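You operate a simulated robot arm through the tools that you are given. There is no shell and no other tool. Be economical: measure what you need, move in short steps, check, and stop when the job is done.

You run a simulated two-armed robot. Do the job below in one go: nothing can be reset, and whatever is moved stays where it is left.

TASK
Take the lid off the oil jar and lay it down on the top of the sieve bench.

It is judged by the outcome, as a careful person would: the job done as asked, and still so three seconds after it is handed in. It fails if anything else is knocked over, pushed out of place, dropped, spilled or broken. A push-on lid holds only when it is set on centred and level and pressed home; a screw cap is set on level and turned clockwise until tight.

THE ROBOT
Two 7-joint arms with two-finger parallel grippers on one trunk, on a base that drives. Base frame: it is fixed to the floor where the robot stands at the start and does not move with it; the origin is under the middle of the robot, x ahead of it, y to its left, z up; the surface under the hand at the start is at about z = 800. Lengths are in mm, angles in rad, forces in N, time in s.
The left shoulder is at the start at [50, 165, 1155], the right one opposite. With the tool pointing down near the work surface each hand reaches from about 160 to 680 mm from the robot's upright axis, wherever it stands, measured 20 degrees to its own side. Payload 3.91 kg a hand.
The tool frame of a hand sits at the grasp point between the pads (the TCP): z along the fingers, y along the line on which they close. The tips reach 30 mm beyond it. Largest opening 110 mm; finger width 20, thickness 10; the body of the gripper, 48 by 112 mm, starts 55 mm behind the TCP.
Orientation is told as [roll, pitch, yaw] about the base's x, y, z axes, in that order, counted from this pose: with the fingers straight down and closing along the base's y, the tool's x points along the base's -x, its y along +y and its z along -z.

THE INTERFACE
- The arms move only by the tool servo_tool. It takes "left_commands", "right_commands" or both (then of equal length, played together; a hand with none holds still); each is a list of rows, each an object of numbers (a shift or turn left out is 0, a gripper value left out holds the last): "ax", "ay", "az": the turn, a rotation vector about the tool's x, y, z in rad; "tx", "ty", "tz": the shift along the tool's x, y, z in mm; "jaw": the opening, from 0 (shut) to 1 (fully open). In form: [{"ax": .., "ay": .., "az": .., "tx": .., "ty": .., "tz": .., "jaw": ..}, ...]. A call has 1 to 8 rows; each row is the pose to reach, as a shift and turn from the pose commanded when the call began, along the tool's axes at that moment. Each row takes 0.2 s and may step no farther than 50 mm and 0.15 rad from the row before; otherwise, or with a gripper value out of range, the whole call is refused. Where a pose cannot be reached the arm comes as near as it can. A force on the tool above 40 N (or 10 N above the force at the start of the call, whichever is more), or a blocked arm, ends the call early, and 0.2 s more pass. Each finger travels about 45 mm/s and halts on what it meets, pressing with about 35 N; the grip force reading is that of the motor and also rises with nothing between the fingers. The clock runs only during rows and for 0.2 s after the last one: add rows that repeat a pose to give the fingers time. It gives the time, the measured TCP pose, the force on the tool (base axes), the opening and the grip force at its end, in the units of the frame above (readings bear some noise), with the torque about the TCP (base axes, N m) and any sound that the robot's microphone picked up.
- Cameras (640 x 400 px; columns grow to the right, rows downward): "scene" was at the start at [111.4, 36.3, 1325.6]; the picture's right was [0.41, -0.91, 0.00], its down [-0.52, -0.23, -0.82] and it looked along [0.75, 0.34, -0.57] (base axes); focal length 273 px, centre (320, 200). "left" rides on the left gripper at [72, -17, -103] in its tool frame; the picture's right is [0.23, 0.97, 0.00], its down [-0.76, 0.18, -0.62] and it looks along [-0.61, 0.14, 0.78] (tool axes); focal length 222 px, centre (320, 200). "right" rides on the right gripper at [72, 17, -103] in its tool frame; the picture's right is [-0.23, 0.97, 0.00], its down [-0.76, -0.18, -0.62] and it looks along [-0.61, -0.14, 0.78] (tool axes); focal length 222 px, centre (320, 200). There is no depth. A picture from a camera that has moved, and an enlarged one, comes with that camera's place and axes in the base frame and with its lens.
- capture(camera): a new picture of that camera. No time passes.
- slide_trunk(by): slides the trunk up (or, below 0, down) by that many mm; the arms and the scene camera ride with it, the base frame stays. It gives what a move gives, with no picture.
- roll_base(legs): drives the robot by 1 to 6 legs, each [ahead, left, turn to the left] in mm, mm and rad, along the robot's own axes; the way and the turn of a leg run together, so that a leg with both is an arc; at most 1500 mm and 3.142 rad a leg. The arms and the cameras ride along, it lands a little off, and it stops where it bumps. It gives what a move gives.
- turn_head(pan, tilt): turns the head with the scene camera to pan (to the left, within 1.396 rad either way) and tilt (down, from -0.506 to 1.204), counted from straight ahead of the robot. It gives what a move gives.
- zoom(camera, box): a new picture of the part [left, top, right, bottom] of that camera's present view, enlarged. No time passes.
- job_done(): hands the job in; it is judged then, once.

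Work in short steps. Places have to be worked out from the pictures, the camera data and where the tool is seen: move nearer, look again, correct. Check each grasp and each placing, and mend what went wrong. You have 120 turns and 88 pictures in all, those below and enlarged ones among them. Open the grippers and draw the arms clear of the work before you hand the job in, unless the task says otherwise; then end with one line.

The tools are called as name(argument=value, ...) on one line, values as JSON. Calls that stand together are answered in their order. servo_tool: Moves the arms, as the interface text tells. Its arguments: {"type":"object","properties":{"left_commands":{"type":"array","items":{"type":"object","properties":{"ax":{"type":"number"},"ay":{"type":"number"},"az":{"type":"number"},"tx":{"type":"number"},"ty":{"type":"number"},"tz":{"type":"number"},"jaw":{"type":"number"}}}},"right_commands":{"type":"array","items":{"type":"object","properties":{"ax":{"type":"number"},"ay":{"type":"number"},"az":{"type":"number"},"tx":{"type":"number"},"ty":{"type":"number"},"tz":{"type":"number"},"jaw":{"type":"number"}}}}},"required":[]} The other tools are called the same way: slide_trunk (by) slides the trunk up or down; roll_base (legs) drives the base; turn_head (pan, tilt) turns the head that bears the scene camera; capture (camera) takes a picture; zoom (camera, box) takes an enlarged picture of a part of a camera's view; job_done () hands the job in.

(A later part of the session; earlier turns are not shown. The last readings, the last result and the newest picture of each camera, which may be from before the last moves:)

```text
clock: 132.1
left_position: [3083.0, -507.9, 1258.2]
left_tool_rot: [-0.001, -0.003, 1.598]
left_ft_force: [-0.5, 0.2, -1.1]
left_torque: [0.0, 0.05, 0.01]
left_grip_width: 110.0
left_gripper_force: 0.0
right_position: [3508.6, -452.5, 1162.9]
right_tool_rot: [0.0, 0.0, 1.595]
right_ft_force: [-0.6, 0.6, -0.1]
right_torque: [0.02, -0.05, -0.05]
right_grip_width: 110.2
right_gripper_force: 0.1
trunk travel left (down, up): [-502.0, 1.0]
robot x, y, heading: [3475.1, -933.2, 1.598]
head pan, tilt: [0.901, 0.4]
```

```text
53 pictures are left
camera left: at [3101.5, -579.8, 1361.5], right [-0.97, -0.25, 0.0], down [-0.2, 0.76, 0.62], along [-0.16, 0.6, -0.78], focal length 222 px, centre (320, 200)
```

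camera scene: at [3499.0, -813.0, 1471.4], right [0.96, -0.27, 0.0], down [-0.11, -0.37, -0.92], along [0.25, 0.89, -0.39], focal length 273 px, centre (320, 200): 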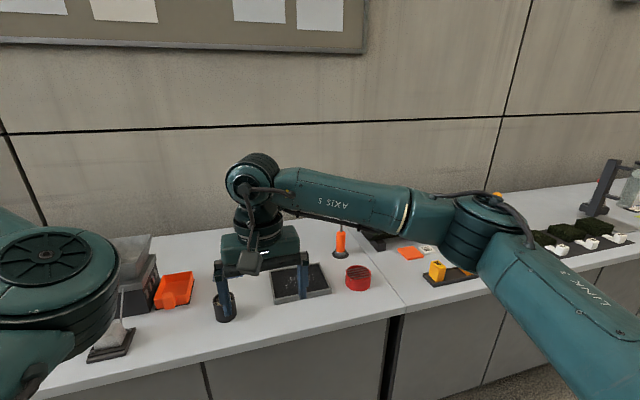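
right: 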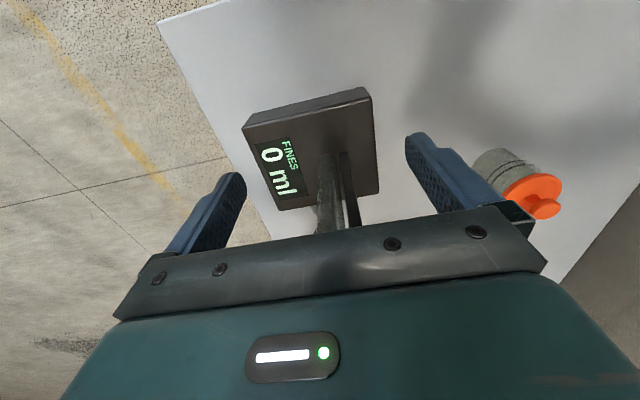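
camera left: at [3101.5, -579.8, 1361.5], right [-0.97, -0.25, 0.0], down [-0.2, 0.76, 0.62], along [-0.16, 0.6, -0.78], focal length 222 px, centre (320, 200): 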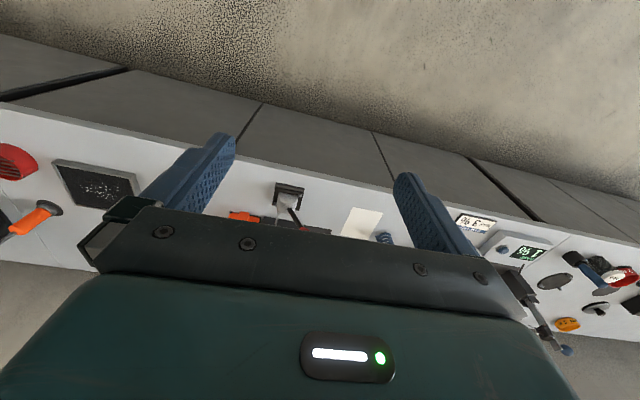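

Still none. On to the second bench and the sieve bench itself.

roll_base(legs=[[0, 1200, 0]])

turn_head(pan=0.0, tilt=0.4)

capture(camera="scene")

capture(camera="left")

capture(camera="right")

```text
clock: 142.7
left_position: [1893.6, -546.1, 1257.7]
left_tool_rot: [-0.001, 0.0, 1.605]
left_ft_force: [-0.6, -0.2, 0.1]
left_torque: [-0.04, 0.02, 0.0]
left_grip_width: 109.8
left_gripper_force: 0.0
right_position: [2318.3, -486.3, 1165.1]
right_tool_rot: [0.0, 0.001, 1.606]
right_ft_force: [-0.4, -0.1, 0.5]
right_torque: [-0.01, 0.0, -0.03]
right_grip_width: 110.1
right_gripper_force: 0.1
trunk travel left (down, up): [-502.0, 1.0]
robot x, y, heading: [2287.9, -966.4, 1.603]
head pan, tilt: [0.901, 0.4]
```

```text
clock: 143.9
left_position: [1893.3, -544.6, 1259.1]
left_tool_rot: [0.0, -0.002, 1.605]
left_ft_force: [-0.4, -0.2, 0.1]
left_torque: [0.02, -0.01, -0.02]
left_grip_width: 110.1
left_gripper_force: 0.1
right_position: [2316.5, -486.9, 1163.0]
right_tool_rot: [0.0, 0.001, 1.607]
right_ft_force: [0.0, 0.2, 0.0]
right_torque: [-0.01, 0.0, 0.0]
right_grip_width: 110.2
right_gripper_force: 0.1
trunk travel left (down, up): [-502.0, 1.0]
robot x, y, heading: [2285.4, -969.5, 1.606]
head pan, tilt: [0.0, 0.4]
```

```text
52 pictures are left
camera scene: at [2284.6, -844.0, 1471.4], right [1.0, 0.03, 0.0], down [0.01, -0.39, -0.92], along [-0.03, 0.92, -0.39], focal length 273 px, centre (320, 200)
```

scene: 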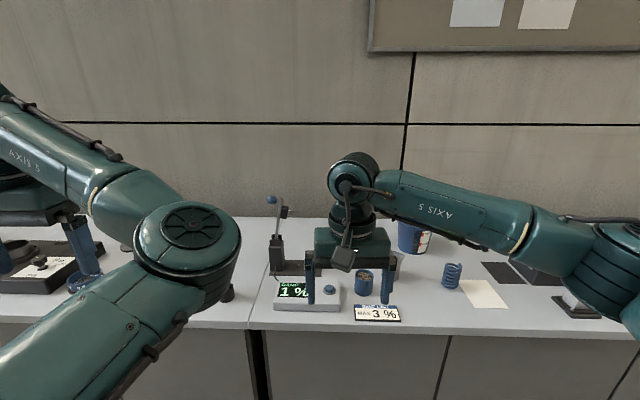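

```text
51 pictures are left
camera left: at [1912.9, -617.1, 1361.5], right [-0.97, -0.26, 0.0], down [-0.2, 0.75, 0.62], along [-0.16, 0.6, -0.78], focal length 222 px, centre (320, 200)
```

left: 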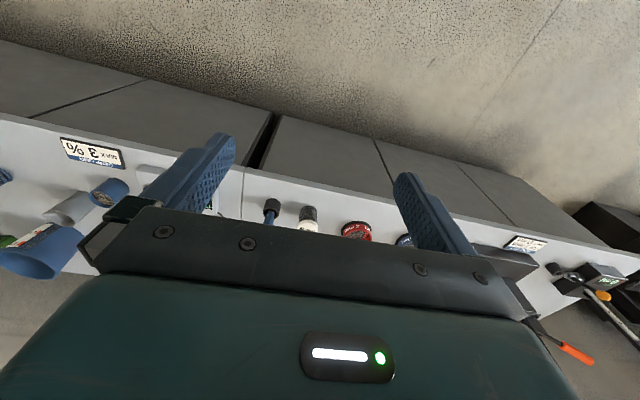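

```text
50 pictures are left
camera right: at [2303.7, -559.3, 1267.2], right [-0.98, 0.19, 0.0], down [0.15, 0.77, 0.62], along [0.12, 0.61, -0.78], focal length 222 px, centre (320, 200)
```

right: 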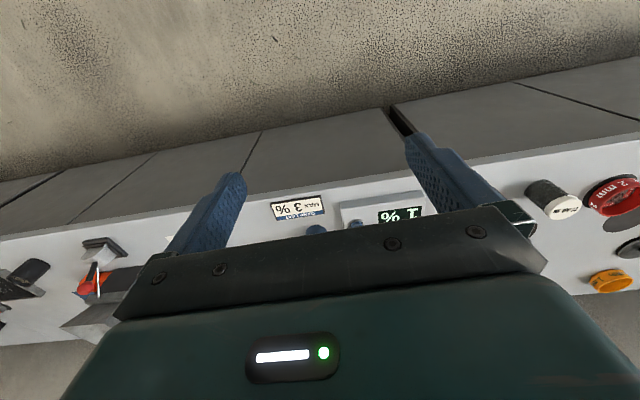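

I'll zoom the white-capped jar and the bucket, and look out into the hall and at the cart for other jars.

turn_head(pan=0.9, tilt=0.35)

capture(camera="scene")

zoom(camera="right", box=[500, 160, 640, 300])

```text
clock: 145.1
left_position: [1893.9, -544.5, 1258.5]
left_tool_rot: [0.001, 0.0, 1.604]
left_ft_force: [-0.2, -0.4, -0.7]
left_torque: [-0.02, 0.02, -0.01]
left_grip_width: 110.1
left_gripper_force: 0.1
right_position: [2316.4, -486.4, 1164.3]
right_tool_rot: [0.001, -0.001, 1.605]
right_ft_force: [-0.3, 0.5, -0.4]
right_torque: [0.0, -0.02, 0.0]
right_grip_width: 110.0
right_gripper_force: 0.1
trunk travel left (down, up): [-502.0, 1.0]
robot x, y, heading: [2283.7, -970.9, 1.608]
head pan, tilt: [0.901, 0.351]
```

```text
49 pictures are left
camera scene: at [2212.9, -881.2, 1475.9], right [0.6, 0.8, 0.0], down [0.28, -0.2, -0.94], along [-0.75, 0.56, -0.34], focal length 273 px, centre (320, 200)
```

scene: 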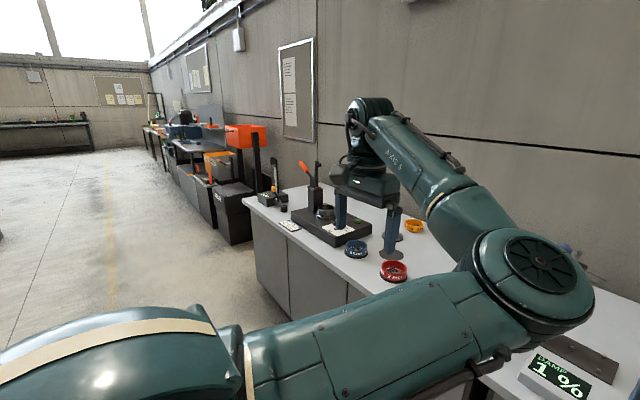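

```text
2.86 times, centred on (570, 230) of right
camera zoom: at [2303.8, -559.3, 1267.2], right [-0.98, 0.19, 0.0], down [0.15, 0.77, 0.62], along [0.12, 0.61, -0.78], focal length 635 px, centre (-394, 114)
```

zoom: 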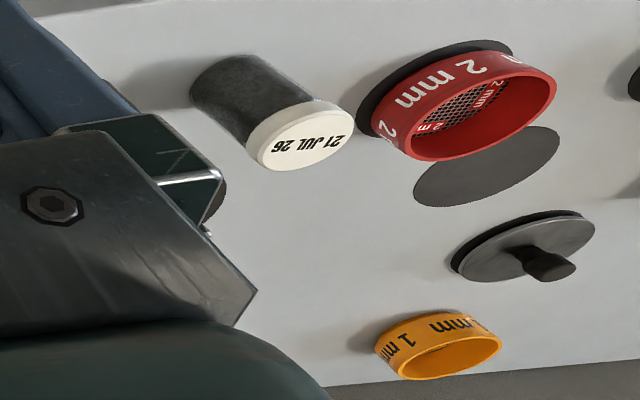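

More workstations exist beyond the start, in the −x direction. I'll zoom on them and drive there.

zoom(camera="scene", box=[130, 90, 290, 190])

roll_base(legs=[[0, 1500, 0], [0, 1500, 0]])

turn_head(pan=0.6, tilt=0.4)

capture(camera="scene")

```text
4.00 times, centred on (210, 140) of scene
camera zoom: at [2212.9, -881.2, 1475.9], right [0.6, 0.8, 0.0], down [0.28, -0.2, -0.94], along [-0.75, 0.56, -0.34], focal length 1091 px, centre (760, 440)
```

zoom: 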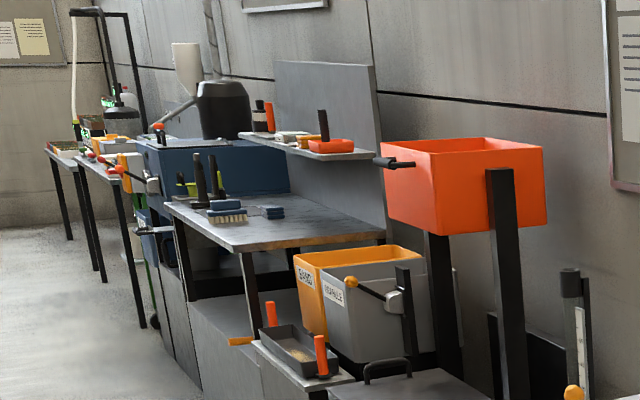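

```text
clock: 171.5
left_position: [-1099.4, -524.0, 1259.1]
left_tool_rot: [0.0, -0.002, 1.541]
left_ft_force: [-0.2, 0.9, 1.1]
left_torque: [-0.03, -0.01, -0.01]
left_grip_width: 109.9
left_gripper_force: 0.0
right_position: [-673.3, -492.3, 1163.3]
right_tool_rot: [0.0, -0.001, 1.546]
right_ft_force: [0.3, -0.5, -0.1]
right_torque: [0.03, 0.02, 0.02]
right_grip_width: 110.0
right_gripper_force: 0.0
trunk travel left (down, up): [-502.0, 1.0]
robot x, y, heading: [-732.5, -967.6, 1.545]
head pan, tilt: [0.901, 0.351]
```

```text
clock: 172.3
left_position: [-1098.2, -524.2, 1259.8]
left_tool_rot: [0.0, -0.003, 1.543]
left_ft_force: [0.5, 0.0, 0.2]
left_torque: [-0.01, -0.01, 0.01]
left_grip_width: 109.9
left_gripper_force: 0.0
right_position: [-672.4, -492.1, 1162.8]
right_tool_rot: [0.002, 0.001, 1.545]
right_ft_force: [-0.2, 0.4, 0.7]
right_torque: [-0.01, -0.02, 0.01]
right_grip_width: 110.1
right_gripper_force: 0.1
trunk travel left (down, up): [-502.0, 1.0]
robot x, y, heading: [-727.5, -970.0, 1.54]
head pan, tilt: [0.6, 0.4]
```

```text
46 pictures are left
camera scene: at [-779.9, -861.1, 1471.4], right [0.84, 0.54, 0.0], down [0.21, -0.33, -0.92], along [-0.5, 0.77, -0.39], focal length 273 px, centre (320, 200)
```

scene: 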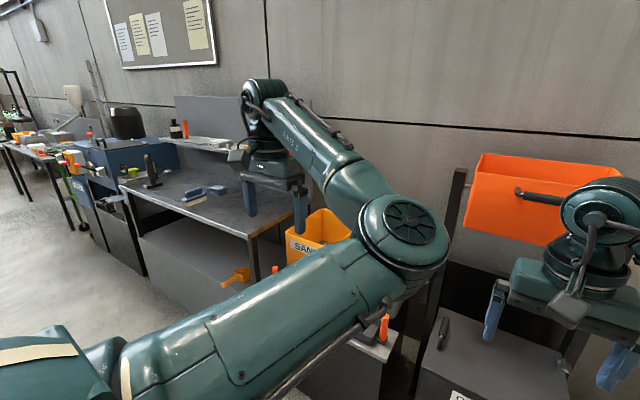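

A cleaning/workshop area with bottles is ahead. Continue to it.

roll_base(legs=[[-100, 1200, 0]])

turn_head(pan=0.5, tilt=0.35)

capture(camera="scene")

turn_head(pan=1.0, tilt=0.3)

capture(camera="scene")

```text
clock: 183.1
left_position: [-2297.9, -570.9, 1258.5]
left_tool_rot: [0.0, -0.002, 1.523]
left_ft_force: [-0.3, 0.8, 0.0]
left_torque: [0.0, -0.01, 0.02]
left_grip_width: 110.2
left_gripper_force: 0.1
right_position: [-1872.2, -545.9, 1163.2]
right_tool_rot: [-0.001, 0.0, 1.527]
right_ft_force: [0.2, 0.1, 0.4]
right_torque: [0.02, 0.01, -0.01]
right_grip_width: 109.7
right_gripper_force: 0.1
trunk travel left (down, up): [-502.0, 1.0]
robot x, y, heading: [-1939.3, -1022.4, 1.519]
head pan, tilt: [0.6, 0.4]
```

```text
clock: 183.8
left_position: [-2299.0, -570.3, 1260.1]
left_tool_rot: [0.002, -0.001, 1.524]
left_ft_force: [0.3, -0.2, -0.7]
left_torque: [0.01, -0.01, 0.03]
left_grip_width: 110.0
left_gripper_force: 0.0
right_position: [-1870.5, -547.9, 1163.3]
right_tool_rot: [-0.001, 0.0, 1.525]
right_ft_force: [-0.2, 0.0, -1.1]
right_torque: [-0.03, 0.0, 0.04]
right_grip_width: 109.8
right_gripper_force: 0.0
trunk travel left (down, up): [-502.0, 1.0]
robot x, y, heading: [-1939.0, -1021.5, 1.526]
head pan, tilt: [0.499, 0.351]
```

```text
45 pictures are left
camera scene: at [-1977.7, -909.4, 1475.9], right [0.9, 0.44, 0.0], down [0.15, -0.31, -0.94], along [-0.41, 0.84, -0.34], focal length 273 px, centre (320, 200)
```

scene: 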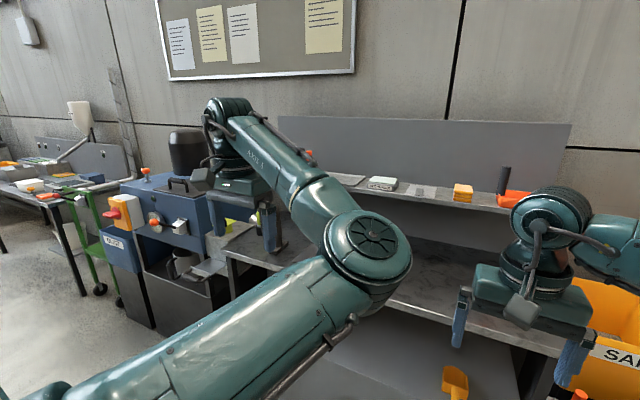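

```text
clock: 184.7
left_position: [-2298.8, -571.5, 1259.1]
left_tool_rot: [0.0, -0.002, 1.525]
left_ft_force: [-0.9, 0.7, 0.3]
left_torque: [-0.03, 0.01, 0.05]
left_grip_width: 110.1
left_gripper_force: 0.0
right_position: [-1871.7, -547.5, 1163.6]
right_tool_rot: [-0.001, 0.0, 1.524]
right_ft_force: [0.2, 0.3, -1.3]
right_torque: [-0.02, -0.04, 0.0]
right_grip_width: 110.1
right_gripper_force: 0.1
trunk travel left (down, up): [-502.0, 1.0]
robot x, y, heading: [-1940.8, -1020.2, 1.527]
head pan, tilt: [1.0, 0.3]
```

```text
44 pictures are left
camera scene: at [-2013.0, -939.0, 1480.7], right [0.58, 0.81, 0.0], down [0.24, -0.17, -0.96], along [-0.78, 0.55, -0.3], focal length 273 px, centre (320, 200)
```

scene: 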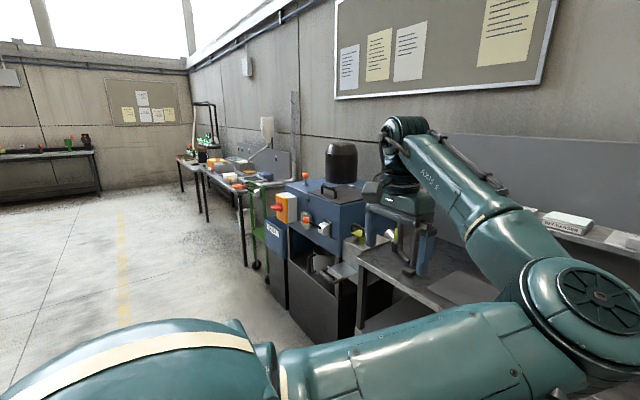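

Zoom on the distant tables, and at the wall bench on the far left.

zoom(camera="scene", box=[160, 90, 320, 190])

zoom(camera="scene", box=[0, 110, 112, 180])

roll_base(legs=[[-150, 1500, 0], [0, 200, 0]])

turn_head(pan=0.6, tilt=0.35)

capture(camera="scene")

```text
4.00 times, centred on (240, 140) of scene
camera zoom: at [-2013.0, -939.0, 1480.7], right [0.58, 0.81, 0.0], down [0.24, -0.17, -0.96], along [-0.78, 0.55, -0.3], focal length 1091 px, centre (640, 440)
```

zoom: 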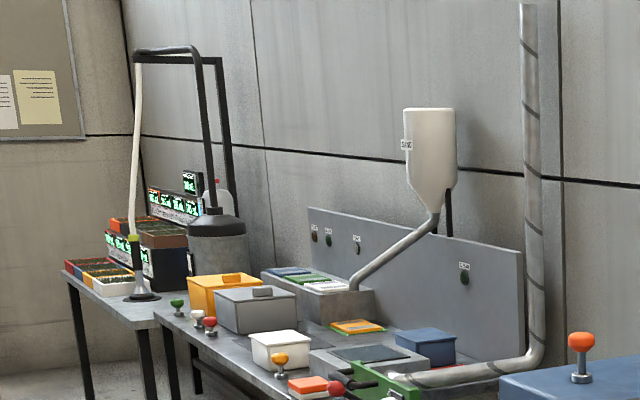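

```text
5.71 times, centred on (56, 145) of scene
camera zoom: at [-2013.0, -939.0, 1480.7], right [0.58, 0.81, 0.0], down [0.24, -0.17, -0.96], along [-0.78, 0.55, -0.3], focal length 1558 px, centre (1829, 514)
```

zoom: 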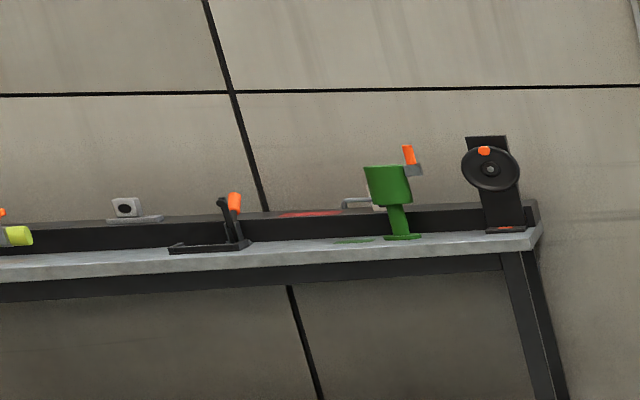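

```text
refused: leg 1 is longer than a leg can be; nothing moved
```

```text
clock: 185.6
left_position: [-2298.7, -572.2, 1258.6]
left_tool_rot: [-0.001, -0.001, 1.525]
left_ft_force: [-0.6, 0.3, 0.1]
left_torque: [0.0, -0.03, 0.02]
left_grip_width: 109.9
left_gripper_force: 0.1
right_position: [-1871.2, -547.6, 1162.9]
right_tool_rot: [0.001, 0.001, 1.527]
right_ft_force: [0.5, -0.2, -0.3]
right_torque: [-0.03, -0.01, 0.0]
right_grip_width: 110.0
right_gripper_force: 0.1
trunk travel left (down, up): [-502.0, 1.0]
robot x, y, heading: [-1940.6, -1021.6, 1.522]
head pan, tilt: [0.6, 0.351]
```

```text
41 pictures are left
camera scene: at [-1986.0, -914.0, 1476.0], right [0.85, 0.53, 0.0], down [0.18, -0.29, -0.94], along [-0.49, 0.8, -0.34], focal length 273 px, centre (320, 200)
```

scene: 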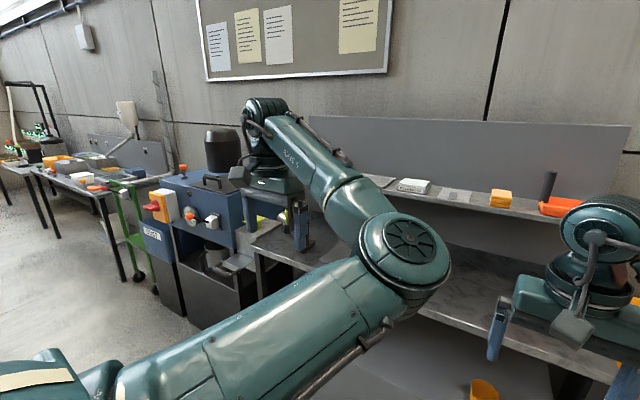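

A dark bottle stood on the shelf's left end, now behind my arm. Step back right and zoom it.

roll_base(legs=[[-100, -600, 0]])

turn_head(pan=0.75, tilt=0.35)

zoom(camera="scene", box=[80, 80, 360, 255])

```text
clock: 191.3
left_position: [-1702.8, -699.1, 1258.8]
left_tool_rot: [0.0, -0.002, 1.517]
left_ft_force: [-0.1, 0.1, 0.0]
left_torque: [0.0, 0.01, 0.0]
left_grip_width: 110.1
left_gripper_force: 0.0
right_position: [-1274.6, -679.3, 1163.7]
right_tool_rot: [0.0, 0.0, 1.517]
right_ft_force: [-0.4, -0.5, 0.9]
right_torque: [0.02, -0.01, 0.0]
right_grip_width: 110.1
right_gripper_force: 0.0
trunk travel left (down, up): [-502.0, 1.0]
robot x, y, heading: [-1347.9, -1155.1, 1.517]
head pan, tilt: [0.6, 0.351]
```

```text
clock: 192.0
left_position: [-1704.1, -700.2, 1259.1]
left_tool_rot: [0.0, -0.002, 1.515]
left_ft_force: [-0.1, -0.1, -0.6]
left_torque: [0.01, -0.02, -0.01]
left_grip_width: 110.0
left_gripper_force: 0.0
right_position: [-1274.9, -677.6, 1163.5]
right_tool_rot: [0.001, -0.001, 1.52]
right_ft_force: [-0.1, 0.2, -0.6]
right_torque: [-0.01, 0.03, 0.02]
right_grip_width: 109.9
right_gripper_force: 0.1
trunk travel left (down, up): [-502.0, 1.0]
robot x, y, heading: [-1343.9, -1150.5, 1.515]
head pan, tilt: [0.75, 0.351]
```

```text
2.29 times, centred on (220, 168) of scene
camera zoom: at [-1403.7, -1052.2, 1475.9], right [0.77, 0.64, 0.0], down [0.22, -0.26, -0.94], along [-0.6, 0.72, -0.34], focal length 623 px, centre (549, 274)
```

zoom: 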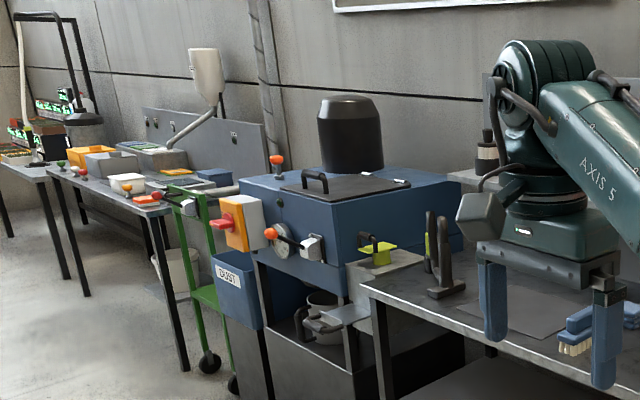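

The bottle at the shelf is half-hidden. Shift a little further right and look again.

roll_base(legs=[[0, -350, 0]])

zoom(camera="scene", box=[120, 90, 280, 190])

```text
clock: 195.7
left_position: [-1344.5, -718.7, 1259.8]
left_tool_rot: [0.001, -0.002, 1.515]
left_ft_force: [0.6, 0.6, -0.7]
left_torque: [0.01, 0.0, 0.03]
left_grip_width: 110.0
left_gripper_force: 0.0
right_position: [-916.3, -698.6, 1163.5]
right_tool_rot: [0.0, 0.001, 1.518]
right_ft_force: [-0.5, -0.1, -0.4]
right_torque: [-0.01, -0.01, 0.0]
right_grip_width: 110.0
right_gripper_force: 0.1
trunk travel left (down, up): [-502.0, 1.0]
robot x, y, heading: [-991.8, -1171.3, 1.516]
head pan, tilt: [0.75, 0.351]
```

```text
4.00 times, centred on (200, 140) of scene
camera zoom: at [-1045.7, -1071.8, 1476.0], right [0.77, 0.64, 0.0], down [0.22, -0.26, -0.94], along [-0.6, 0.72, -0.34], focal length 1091 px, centre (800, 440)
```

zoom: 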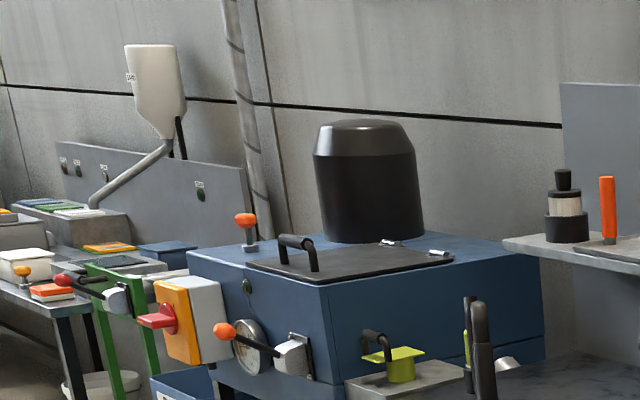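

That is only a brush in its stand. I'll check the far wall bench for an oil jar.

roll_base(legs=[[-500, 1300, 0], [0, 1400, 0.0]])

turn_head(pan=1.39, tilt=0.2)

capture(camera="scene")

turn_head(pan=0.5, tilt=0.3)

capture(camera="scene")

```text
clock: 219.3
left_position: [-4054.6, -1059.4, 1259.1]
left_tool_rot: [0.0, -0.002, 1.509]
left_ft_force: [0.4, 0.8, -0.7]
left_torque: [0.0, 0.01, 0.03]
left_grip_width: 110.0
left_gripper_force: 0.0
right_position: [-3625.5, -1041.3, 1164.4]
right_tool_rot: [0.0, -0.001, 1.512]
right_ft_force: [0.1, 0.3, 0.6]
right_torque: [0.0, 0.01, 0.03]
right_grip_width: 109.7
right_gripper_force: 0.0
trunk travel left (down, up): [-502.0, 1.0]
robot x, y, heading: [-3700.1, -1515.6, 1.507]
head pan, tilt: [0.75, 0.351]
```

```text
clock: 220.3
left_position: [-4053.9, -1059.0, 1259.3]
left_tool_rot: [0.0, 0.001, 1.508]
left_ft_force: [0.6, 0.3, -0.2]
left_torque: [0.0, 0.0, 0.04]
left_grip_width: 110.2
left_gripper_force: 0.2
right_position: [-3625.7, -1041.3, 1164.0]
right_tool_rot: [-0.001, 0.002, 1.511]
right_ft_force: [0.3, -0.3, -0.6]
right_torque: [0.01, -0.02, 0.02]
right_grip_width: 110.0
right_gripper_force: 0.1
trunk travel left (down, up): [-502.0, 1.0]
robot x, y, heading: [-3701.6, -1517.1, 1.514]
head pan, tilt: [1.389, 0.201]
```

```text
38 pictures are left
camera scene: at [-3788.6, -1463.3, 1489.9], right [0.24, 0.97, 0.0], down [0.19, -0.05, -0.98], along [-0.95, 0.24, -0.2], focal length 273 px, centre (320, 200)
```

scene: 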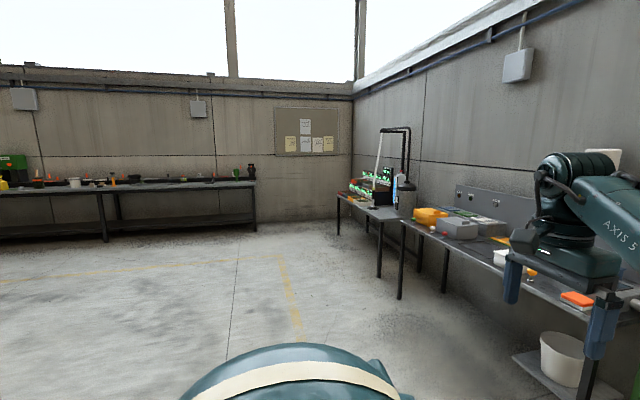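

```text
clock: 221.5
left_position: [-4054.3, -1058.8, 1259.7]
left_tool_rot: [0.0, -0.003, 1.51]
left_ft_force: [0.1, 0.0, 0.3]
left_torque: [0.02, 0.0, 0.03]
left_grip_width: 110.1
left_gripper_force: 0.1
right_position: [-3627.2, -1041.9, 1163.5]
right_tool_rot: [0.0, 0.0, 1.513]
right_ft_force: [-1.0, -0.7, 0.5]
right_torque: [-0.04, 0.0, 0.0]
right_grip_width: 110.0
right_gripper_force: 0.1
trunk travel left (down, up): [-502.0, 1.0]
robot x, y, heading: [-3698.9, -1514.1, 1.509]
head pan, tilt: [0.499, 0.3]
```

```text
37 pictures are left
camera scene: at [-3737.8, -1401.3, 1480.7], right [0.91, 0.42, 0.0], down [0.13, -0.27, -0.96], along [-0.41, 0.86, -0.3], focal length 273 px, centre (320, 200)
```

scene: 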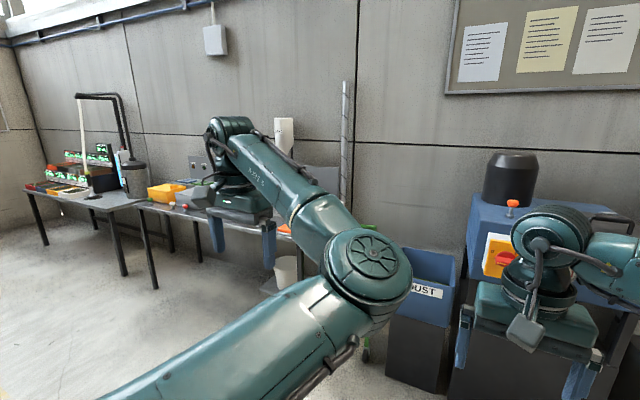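

A long tool bench stands on the far wall. Turn toward it and zoom.

roll_base(legs=[[-300, 0, 1.2]])

turn_head(pan=0.5, tilt=0.2)

capture(camera="scene")

```text
clock: 224.9
left_position: [-4112.6, -1915.7, 1258.4]
left_tool_rot: [0.001, -0.003, 2.702]
left_ft_force: [0.2, -1.1, 0.0]
left_torque: [-0.03, -0.02, 0.0]
left_grip_width: 109.8
left_gripper_force: 0.0
right_position: [-3969.9, -1512.1, 1163.7]
right_tool_rot: [-0.001, -0.001, 2.703]
right_ft_force: [0.3, -1.1, 0.8]
right_torque: [0.0, -0.01, -0.02]
right_grip_width: 110.1
right_gripper_force: 0.1
trunk travel left (down, up): [-502.0, 1.0]
robot x, y, heading: [-3555.0, -1755.3, 2.696]
head pan, tilt: [0.499, 0.3]
```

```text
clock: 225.5
left_position: [-4111.6, -1915.6, 1258.8]
left_tool_rot: [-0.001, 0.0, 2.701]
left_ft_force: [0.7, -1.6, 0.4]
left_torque: [-0.03, -0.02, 0.0]
left_grip_width: 109.8
left_gripper_force: 0.0
right_position: [-3971.3, -1511.3, 1163.2]
right_tool_rot: [-0.002, -0.001, 2.703]
right_ft_force: [-0.1, -0.2, 0.5]
right_torque: [-0.03, 0.02, 0.0]
right_grip_width: 110.2
right_gripper_force: 0.1
trunk travel left (down, up): [-502.0, 1.0]
robot x, y, heading: [-3557.2, -1761.8, 2.705]
head pan, tilt: [0.499, 0.201]
```

```text
36 pictures are left
camera scene: at [-3676.5, -1749.7, 1489.9], right [-0.06, 1.0, 0.0], down [0.2, 0.01, -0.98], along [-0.98, -0.06, -0.2], focal length 273 px, centre (320, 200)
```

scene: 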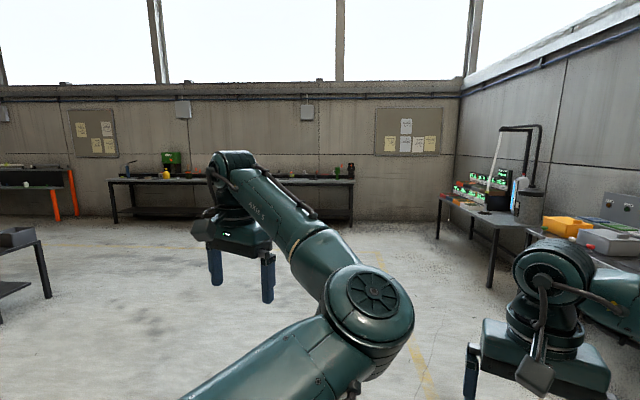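

Zoom in on that wall bench and the left objects.

zoom(camera="scene", box=[100, 140, 212, 210])

zoom(camera="scene", box=[250, 140, 362, 210])

zoom(camera="scene", box=[0, 150, 128, 230])

```text
5.71 times, centred on (156, 175) of scene
camera zoom: at [-3676.5, -1749.7, 1489.9], right [-0.06, 1.0, 0.0], down [0.2, 0.01, -0.98], along [-0.98, -0.06, -0.2], focal length 1558 px, centre (1257, 343)
```

zoom: 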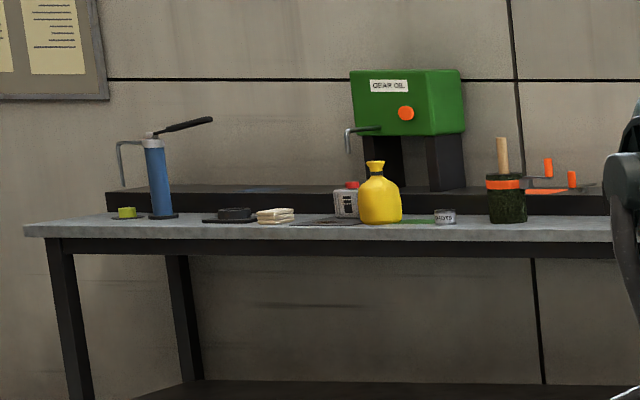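

```text
5.71 times, centred on (306, 175) of scene
camera zoom: at [-3676.5, -1749.7, 1489.9], right [-0.06, 1.0, 0.0], down [0.2, 0.01, -0.98], along [-0.98, -0.06, -0.2], focal length 1558 px, centre (400, 343)
```

zoom: 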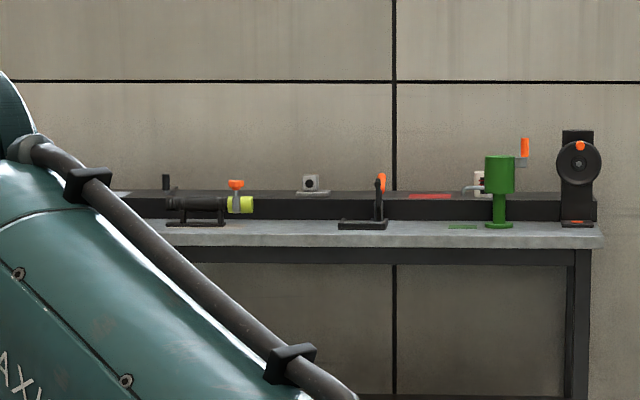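

```text
5.00 times, centred on (64, 190) of scene
camera zoom: at [-3676.5, -1749.7, 1489.9], right [-0.06, 1.0, 0.0], down [0.2, 0.01, -0.98], along [-0.98, -0.06, -0.2], focal length 1363 px, centre (1600, 250)
```

zoom: 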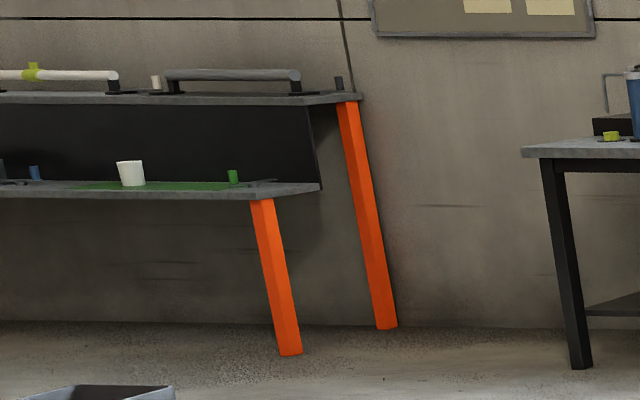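

Found a lubrication bench (GEAR OIL tank, red-capped jar, yellow jug). I'll drive there: face −x, go ahead, then along it.

roll_base(legs=[[0, 0, 0.437], [1500, 0, 0], [1500, 0, 0], [700, 0, 0], [0, 1500, 0]])

turn_head(pan=0.55, tilt=0.3)

capture(camera="scene")

```text
clock: 257.6
left_position: [-7729.8, -3628.0, 1259.6]
left_tool_rot: [-0.001, -0.001, 3.137]
left_ft_force: [0.4, -0.1, 0.1]
left_torque: [0.0, -0.03, 0.04]
left_grip_width: 109.9
left_gripper_force: 0.1
right_position: [-7771.0, -3202.4, 1165.4]
right_tool_rot: [0.0, 0.0, 3.136]
right_ft_force: [1.1, -0.6, -0.1]
right_torque: [0.0, -0.02, -0.01]
right_grip_width: 109.9
right_gripper_force: 0.0
trunk travel left (down, up): [-502.0, 1.0]
robot x, y, heading: [-7297.5, -3252.3, 3.134]
head pan, tilt: [0.499, 0.201]
```

```text
clock: 258.3
left_position: [-7729.4, -3628.5, 1259.0]
left_tool_rot: [0.0, -0.002, 3.135]
left_ft_force: [-0.2, 0.0, 0.0]
left_torque: [0.0, 0.01, -0.01]
left_grip_width: 110.0
left_gripper_force: 0.1
right_position: [-7771.2, -3202.3, 1163.4]
right_tool_rot: [0.003, 0.001, 3.137]
right_ft_force: [0.8, -0.3, -0.2]
right_torque: [0.03, -0.01, -0.03]
right_grip_width: 109.7
right_gripper_force: 0.1
trunk travel left (down, up): [-502.0, 1.0]
robot x, y, heading: [-7294.5, -3252.1, 3.135]
head pan, tilt: [0.55, 0.3]
```

```text
32 pictures are left
camera scene: at [-7400.7, -3298.7, 1480.7], right [-0.52, 0.86, 0.0], down [0.25, 0.15, -0.96], along [-0.82, -0.49, -0.3], focal length 273 px, centre (320, 200)
```

scene: 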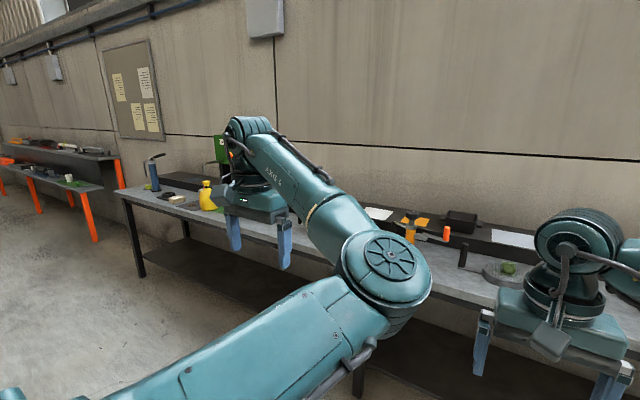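

Continue along the bench until in front of the red-capped jar.

roll_base(legs=[[0, 1000, 0]])

turn_head(pan=0.3, tilt=0.35)

capture(camera="scene")

```text
clock: 267.2
left_position: [-7721.2, -4621.6, 1258.5]
left_tool_rot: [0.001, -0.001, -3.134]
left_ft_force: [-0.4, 0.0, 0.2]
left_torque: [0.03, 0.03, 0.02]
left_grip_width: 110.2
left_gripper_force: 0.0
right_position: [-7771.1, -4194.0, 1163.5]
right_tool_rot: [0.001, 0.0, -3.13]
right_ft_force: [0.0, 0.2, -0.6]
right_torque: [0.04, -0.01, 0.02]
right_grip_width: 110.0
right_gripper_force: 0.1
trunk travel left (down, up): [-502.0, 1.0]
robot x, y, heading: [-7288.1, -4239.6, -3.136]
head pan, tilt: [0.55, 0.3]
```

```text
clock: 268.0
left_position: [-7722.1, -4621.0, 1259.6]
left_tool_rot: [-0.001, -0.003, -3.132]
left_ft_force: [-0.3, 0.1, 0.0]
left_torque: [-0.01, 0.02, 0.03]
left_grip_width: 109.9
left_gripper_force: 0.0
right_position: [-7769.8, -4195.1, 1164.8]
right_tool_rot: [-0.001, 0.001, -3.132]
right_ft_force: [0.7, -0.2, 0.6]
right_torque: [-0.03, -0.01, 0.02]
right_grip_width: 109.8
right_gripper_force: 0.1
trunk travel left (down, up): [-502.0, 1.0]
robot x, y, heading: [-7291.6, -4235.2, -3.136]
head pan, tilt: [0.3, 0.351]
```

```text
31 pictures are left
camera scene: at [-7408.0, -4265.0, 1476.0], right [-0.31, 0.95, 0.0], down [0.33, 0.1, -0.94], along [-0.89, -0.29, -0.34], focal length 273 px, centre (320, 200)
```

scene: 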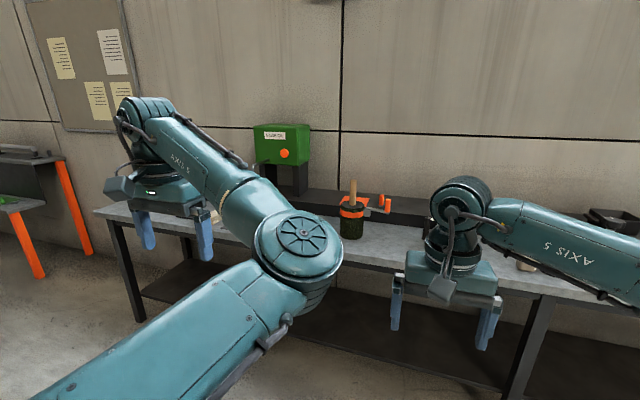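

The jar is behind my left elbow; move further left so it's between the arms.

roll_base(legs=[[0, 800, 0]])

turn_head(pan=-0.1, tilt=0.4)

capture(camera="scene")

```text
clock: 275.6
left_position: [-7726.8, -5431.5, 1259.8]
left_tool_rot: [0.0, -0.003, 3.134]
left_ft_force: [-0.2, 0.2, -0.2]
left_torque: [0.0, -0.01, 0.0]
left_grip_width: 110.3
left_gripper_force: 0.0
right_position: [-7768.5, -5003.2, 1164.1]
right_tool_rot: [0.001, 0.0, 3.137]
right_ft_force: [-0.2, 0.1, 0.2]
right_torque: [-0.04, 0.0, 0.0]
right_grip_width: 109.7
right_gripper_force: 0.2
trunk travel left (down, up): [-502.0, 1.0]
robot x, y, heading: [-7286.6, -5055.9, 3.136]
head pan, tilt: [0.3, 0.351]
```

```text
clock: 276.4
left_position: [-7726.6, -5430.4, 1259.9]
left_tool_rot: [0.0, -0.001, 3.135]
left_ft_force: [-0.7, 0.4, 0.5]
left_torque: [-0.03, 0.01, 0.02]
left_grip_width: 110.2
left_gripper_force: 0.0
right_position: [-7768.1, -5003.3, 1164.3]
right_tool_rot: [0.001, -0.001, 3.137]
right_ft_force: [-0.6, -0.5, 0.0]
right_torque: [-0.02, -0.01, 0.03]
right_grip_width: 110.1
right_gripper_force: 0.0
trunk travel left (down, up): [-502.0, 1.0]
robot x, y, heading: [-7289.8, -5056.5, 3.136]
head pan, tilt: [-0.099, 0.4]
```

```text
30 pictures are left
camera scene: at [-7410.4, -5043.2, 1471.4], right [0.1, 0.99, 0.0], down [0.39, -0.04, -0.92], along [-0.92, 0.1, -0.39], focal length 273 px, centre (320, 200)
```

scene: 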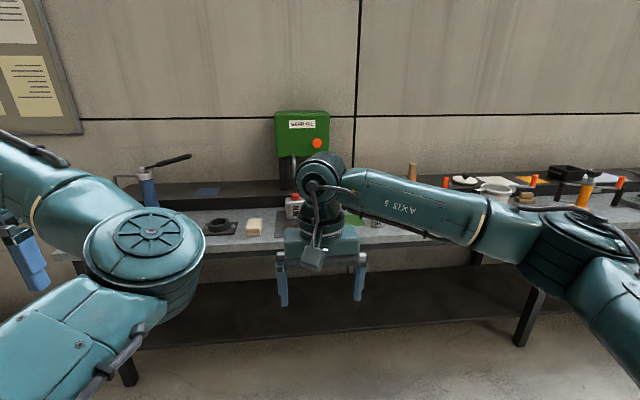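

Red jar at left of the right hand. Shift left a bit and zoom.

roll_base(legs=[[0, -250, 0]])

zoom(camera="scene", box=[120, 140, 300, 250])

```text
clock: 279.2
left_position: [-7726.2, -5184.3, 1259.3]
left_tool_rot: [-0.001, -0.001, 3.134]
left_ft_force: [-0.7, 0.8, 0.3]
left_torque: [0.0, -0.03, 0.0]
left_grip_width: 110.2
left_gripper_force: 0.0
right_position: [-7766.5, -4758.1, 1163.8]
right_tool_rot: [0.0, -0.001, 3.136]
right_ft_force: [-0.4, 0.9, -0.2]
right_torque: [-0.05, 0.0, 0.01]
right_grip_width: 110.2
right_gripper_force: 0.1
trunk travel left (down, up): [-502.0, 1.0]
robot x, y, heading: [-7288.5, -4808.4, 3.133]
head pan, tilt: [-0.099, 0.4]
```

```text
3.56 times, centred on (210, 195) of scene
camera zoom: at [-7408.6, -4797.3, 1471.4], right [0.11, 0.99, 0.0], down [0.39, -0.04, -0.92], along [-0.92, 0.1, -0.39], focal length 970 px, centre (711, 218)
```

zoom: 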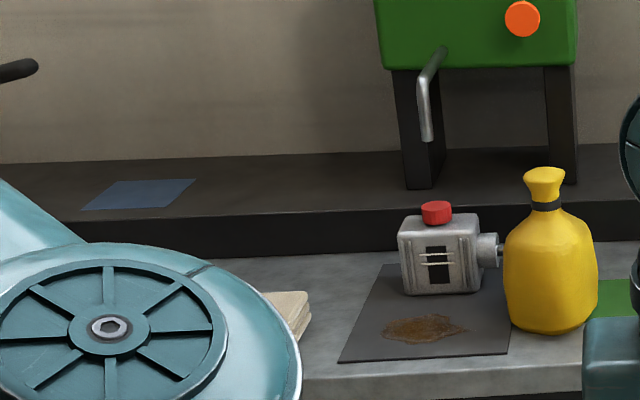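

That is a gearbox with a filler cap and a yellow jug, no jar. Check this bench's right part and the orange-legged bench.

zoom(camera="scene", box=[384, 130, 640, 290])

turn_head(pan=0.85, tilt=0.2)

capture(camera="scene")

turn_head(pan=1.39, tilt=0.2)

capture(camera="scene")

```text
2.50 times, centred on (512, 210) of scene
camera zoom: at [-7408.6, -4797.3, 1471.4], right [0.11, 0.99, 0.0], down [0.39, -0.04, -0.92], along [-0.92, 0.1, -0.39], focal length 682 px, centre (-160, 175)
```

zoom: 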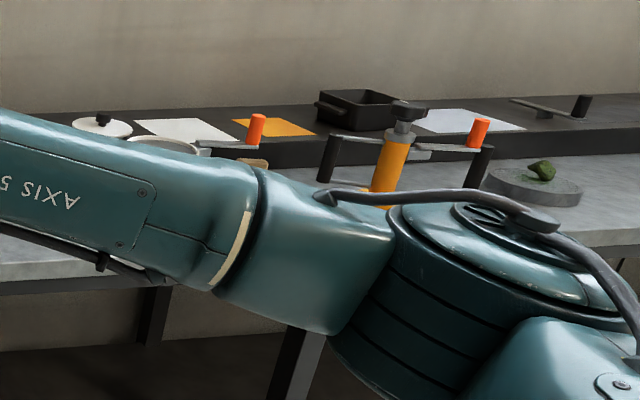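

```text
clock: 280.4
left_position: [-7726.6, -5184.0, 1259.8]
left_tool_rot: [0.001, 0.0, 3.133]
left_ft_force: [0.0, 0.7, -0.4]
left_torque: [-0.01, -0.01, 0.02]
left_grip_width: 110.2
left_gripper_force: 0.1
right_position: [-7766.5, -4757.1, 1163.5]
right_tool_rot: [-0.001, 0.0, 3.135]
right_ft_force: [0.3, 0.6, -0.6]
right_torque: [0.02, 0.0, -0.02]
right_grip_width: 109.9
right_gripper_force: 0.1
trunk travel left (down, up): [-502.0, 1.0]
robot x, y, heading: [-7291.5, -4806.6, 3.136]
head pan, tilt: [0.85, 0.201]
```

```text
27 pictures are left
camera scene: at [-7378.6, -4876.9, 1489.9], right [-0.75, 0.67, 0.0], down [0.13, 0.15, -0.98], along [-0.65, -0.73, -0.2], focal length 273 px, centre (320, 200)
```

scene: 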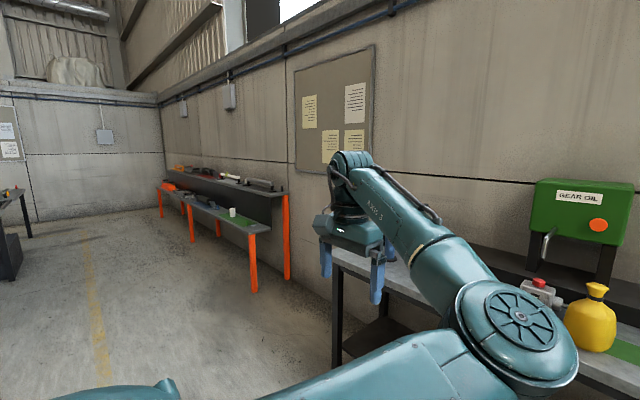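

```text
clock: 281.4
left_position: [-7726.2, -5183.7, 1259.5]
left_tool_rot: [0.0, -0.003, 3.133]
left_ft_force: [0.1, -0.1, 0.4]
left_torque: [0.01, 0.04, 0.0]
left_grip_width: 110.1
left_gripper_force: 0.0
right_position: [-7765.8, -4757.6, 1164.0]
right_tool_rot: [-0.001, 0.0, 3.134]
right_ft_force: [0.3, -0.4, -1.4]
right_torque: [-0.03, 0.01, -0.03]
right_grip_width: 110.1
right_gripper_force: 0.0
trunk travel left (down, up): [-502.0, 1.0]
robot x, y, heading: [-7289.9, -4808.6, 3.134]
head pan, tilt: [1.389, 0.201]
```

```text
26 pictures are left
camera scene: at [-7334.1, -4899.0, 1490.0], right [-0.98, 0.19, 0.0], down [0.04, 0.2, -0.98], along [-0.19, -0.96, -0.2], focal length 273 px, centre (320, 200)
```

scene: 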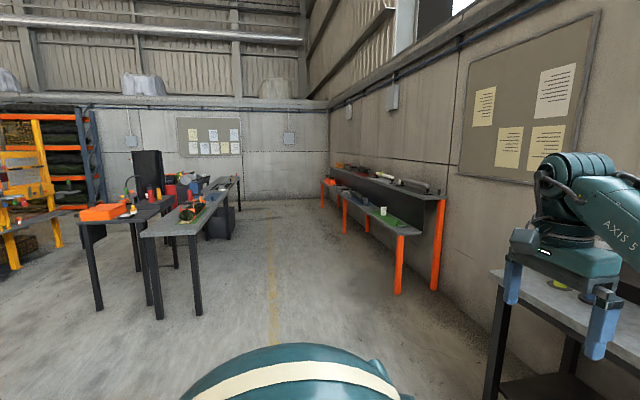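

Zoom the middle tables and the orange bench from here.

zoom(camera="scene", box=[70, 140, 246, 250])

zoom(camera="scene", box=[312, 160, 456, 250])

```text
3.64 times, centred on (158, 195) of scene
camera zoom: at [-7334.1, -4899.0, 1490.0], right [-0.98, 0.19, 0.0], down [0.04, 0.2, -0.98], along [-0.19, -0.96, -0.2], focal length 992 px, centre (909, 218)
```

zoom: 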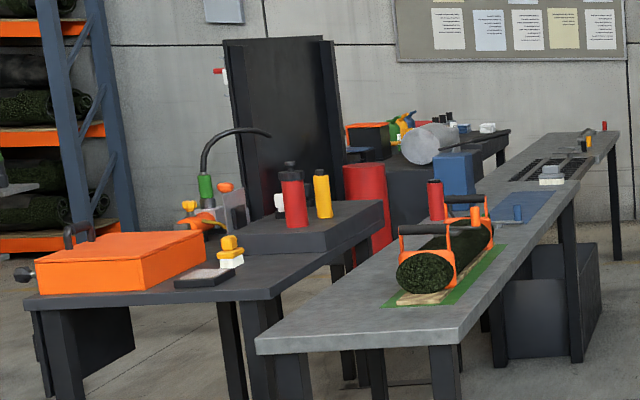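

```text
4.44 times, centred on (384, 205) of scene
camera zoom: at [-7334.1, -4899.0, 1490.0], right [-0.98, 0.19, 0.0], down [0.04, 0.2, -0.98], along [-0.19, -0.96, -0.2], focal length 1212 px, centre (36, 178)
```

zoom: 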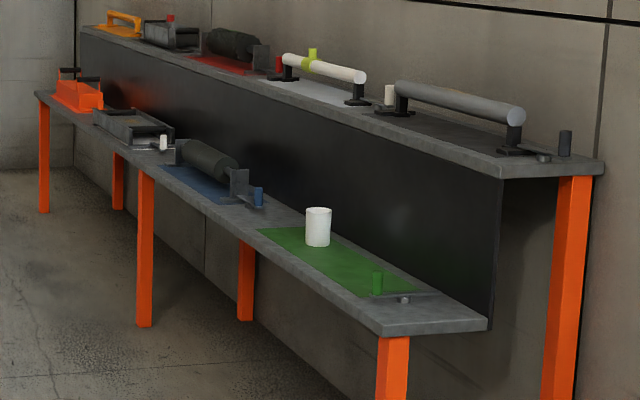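

No oil jar in the other areas. The orange-lidded jar on the sieve bench is the likely one, so I drive back (turning to heading 0 in open floor) and inspect it closely.

roll_base(legs=[[0, -1500, 0], [0, -1500, 0], [0, 0, -3.135], [1500, 0, 0], [1500, 0, 0], [600, 0, 0]])

```text
clock: 331.9
left_position: [-3228.3, -1540.0, 1258.9]
left_tool_rot: [-0.001, -0.001, -0.027]
left_ft_force: [0.0, -0.5, -0.1]
left_torque: [0.04, 0.02, 0.0]
left_grip_width: 110.0
left_gripper_force: 0.2
right_position: [-3196.2, -1967.5, 1163.7]
right_tool_rot: [0.0, 0.0, -0.027]
right_ft_force: [-1.2, -0.3, -0.5]
right_torque: [-0.01, 0.0, -0.03]
right_grip_width: 110.3
right_gripper_force: 0.1
trunk travel left (down, up): [-502.0, 1.0]
robot x, y, heading: [-3671.8, -1908.8, -0.028]
head pan, tilt: [1.389, 0.201]
```

On course; continue to beside the start, then into place at the bench end.

roll_base(legs=[[0, 780, 0.028], [1500, 0, 0], [1500, 0, 0], [600, 0, 0]])

turn_head(pan=0.6, tilt=0.45)

```text
clock: 356.3
left_position: [406.7, -805.5, 1258.8]
left_tool_rot: [0.001, -0.003, -0.012]
left_ft_force: [0.2, 0.2, 0.0]
left_torque: [0.0, 0.0, 0.01]
left_grip_width: 110.0
left_gripper_force: 0.0
right_position: [444.9, -1231.5, 1163.9]
right_tool_rot: [0.0, 0.0, -0.01]
right_ft_force: [0.9, -0.7, 0.3]
right_torque: [-0.01, -0.01, 0.02]
right_grip_width: 110.0
right_gripper_force: 0.1
trunk travel left (down, up): [-502.0, 1.0]
robot x, y, heading: [-30.7, -1179.0, -0.015]
head pan, tilt: [1.389, 0.201]
```

```text
clock: 357.4
left_position: [406.2, -805.1, 1258.7]
left_tool_rot: [0.0, -0.001, -0.012]
left_ft_force: [0.2, 0.4, 0.1]
left_torque: [0.0, 0.04, 0.01]
left_grip_width: 110.0
left_gripper_force: 0.1
right_position: [444.3, -1232.1, 1164.6]
right_tool_rot: [0.0, 0.0, -0.012]
right_ft_force: [-0.2, 0.5, -0.4]
right_torque: [0.01, -0.03, 0.02]
right_grip_width: 109.8
right_gripper_force: 0.1
trunk travel left (down, up): [-502.0, 1.0]
robot x, y, heading: [-33.9, -1181.7, -0.011]
head pan, tilt: [0.6, 0.45]
```

Same path in as I left by: slide left into the starting place, then capture.

roll_base(legs=[[-30, 0, 0.011], [0, 1180, 0]])

turn_head(pan=-0.2, tilt=0.7)

capture(camera="scene")

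```text
clock: 368.4
left_position: [376.0, 367.7, 1258.9]
left_tool_rot: [-0.001, -0.002, -0.004]
left_ft_force: [-0.1, 0.1, 0.2]
left_torque: [0.0, 0.0, 0.01]
left_grip_width: 110.1
left_gripper_force: 0.2
right_position: [418.8, -57.8, 1163.9]
right_tool_rot: [-0.001, 0.0, -0.002]
right_ft_force: [-0.2, 0.4, 0.2]
right_torque: [0.0, -0.04, 0.0]
right_grip_width: 109.8
right_gripper_force: 0.1
trunk travel left (down, up): [-502.0, 1.0]
robot x, y, heading: [-58.5, -7.5, 0.001]
head pan, tilt: [0.6, 0.45]
```

```text
clock: 369.5
left_position: [376.9, 368.8, 1259.2]
left_tool_rot: [0.001, -0.001, -0.005]
left_ft_force: [-0.6, -0.4, 0.0]
left_torque: [-0.01, -0.01, 0.0]
left_grip_width: 110.2
left_gripper_force: 0.1
right_position: [418.2, -58.4, 1164.3]
right_tool_rot: [0.0, 0.0, -0.002]
right_ft_force: [-0.5, 0.9, 0.9]
right_torque: [0.01, 0.01, -0.03]
right_grip_width: 109.9
right_gripper_force: 0.0
trunk travel left (down, up): [-502.0, 1.0]
robot x, y, heading: [-59.8, -6.3, -0.006]
head pan, tilt: [-0.201, 0.7]
```

```text
23 pictures are left
camera scene: at [54.7, -27.0, 1444.6], right [-0.2, -0.98, 0.0], down [-0.63, 0.13, -0.77], along [0.75, -0.15, -0.64], focal length 273 px, centre (320, 200)
```

scene: 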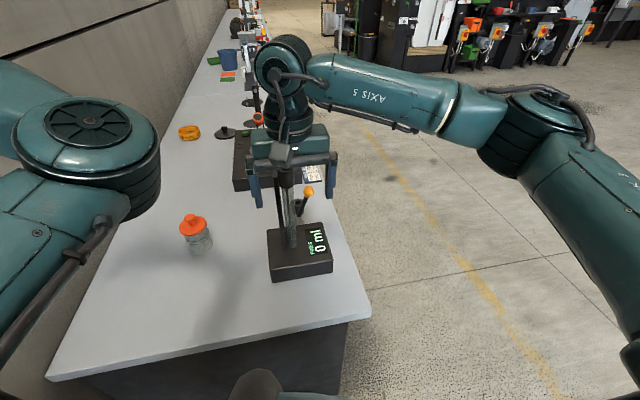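

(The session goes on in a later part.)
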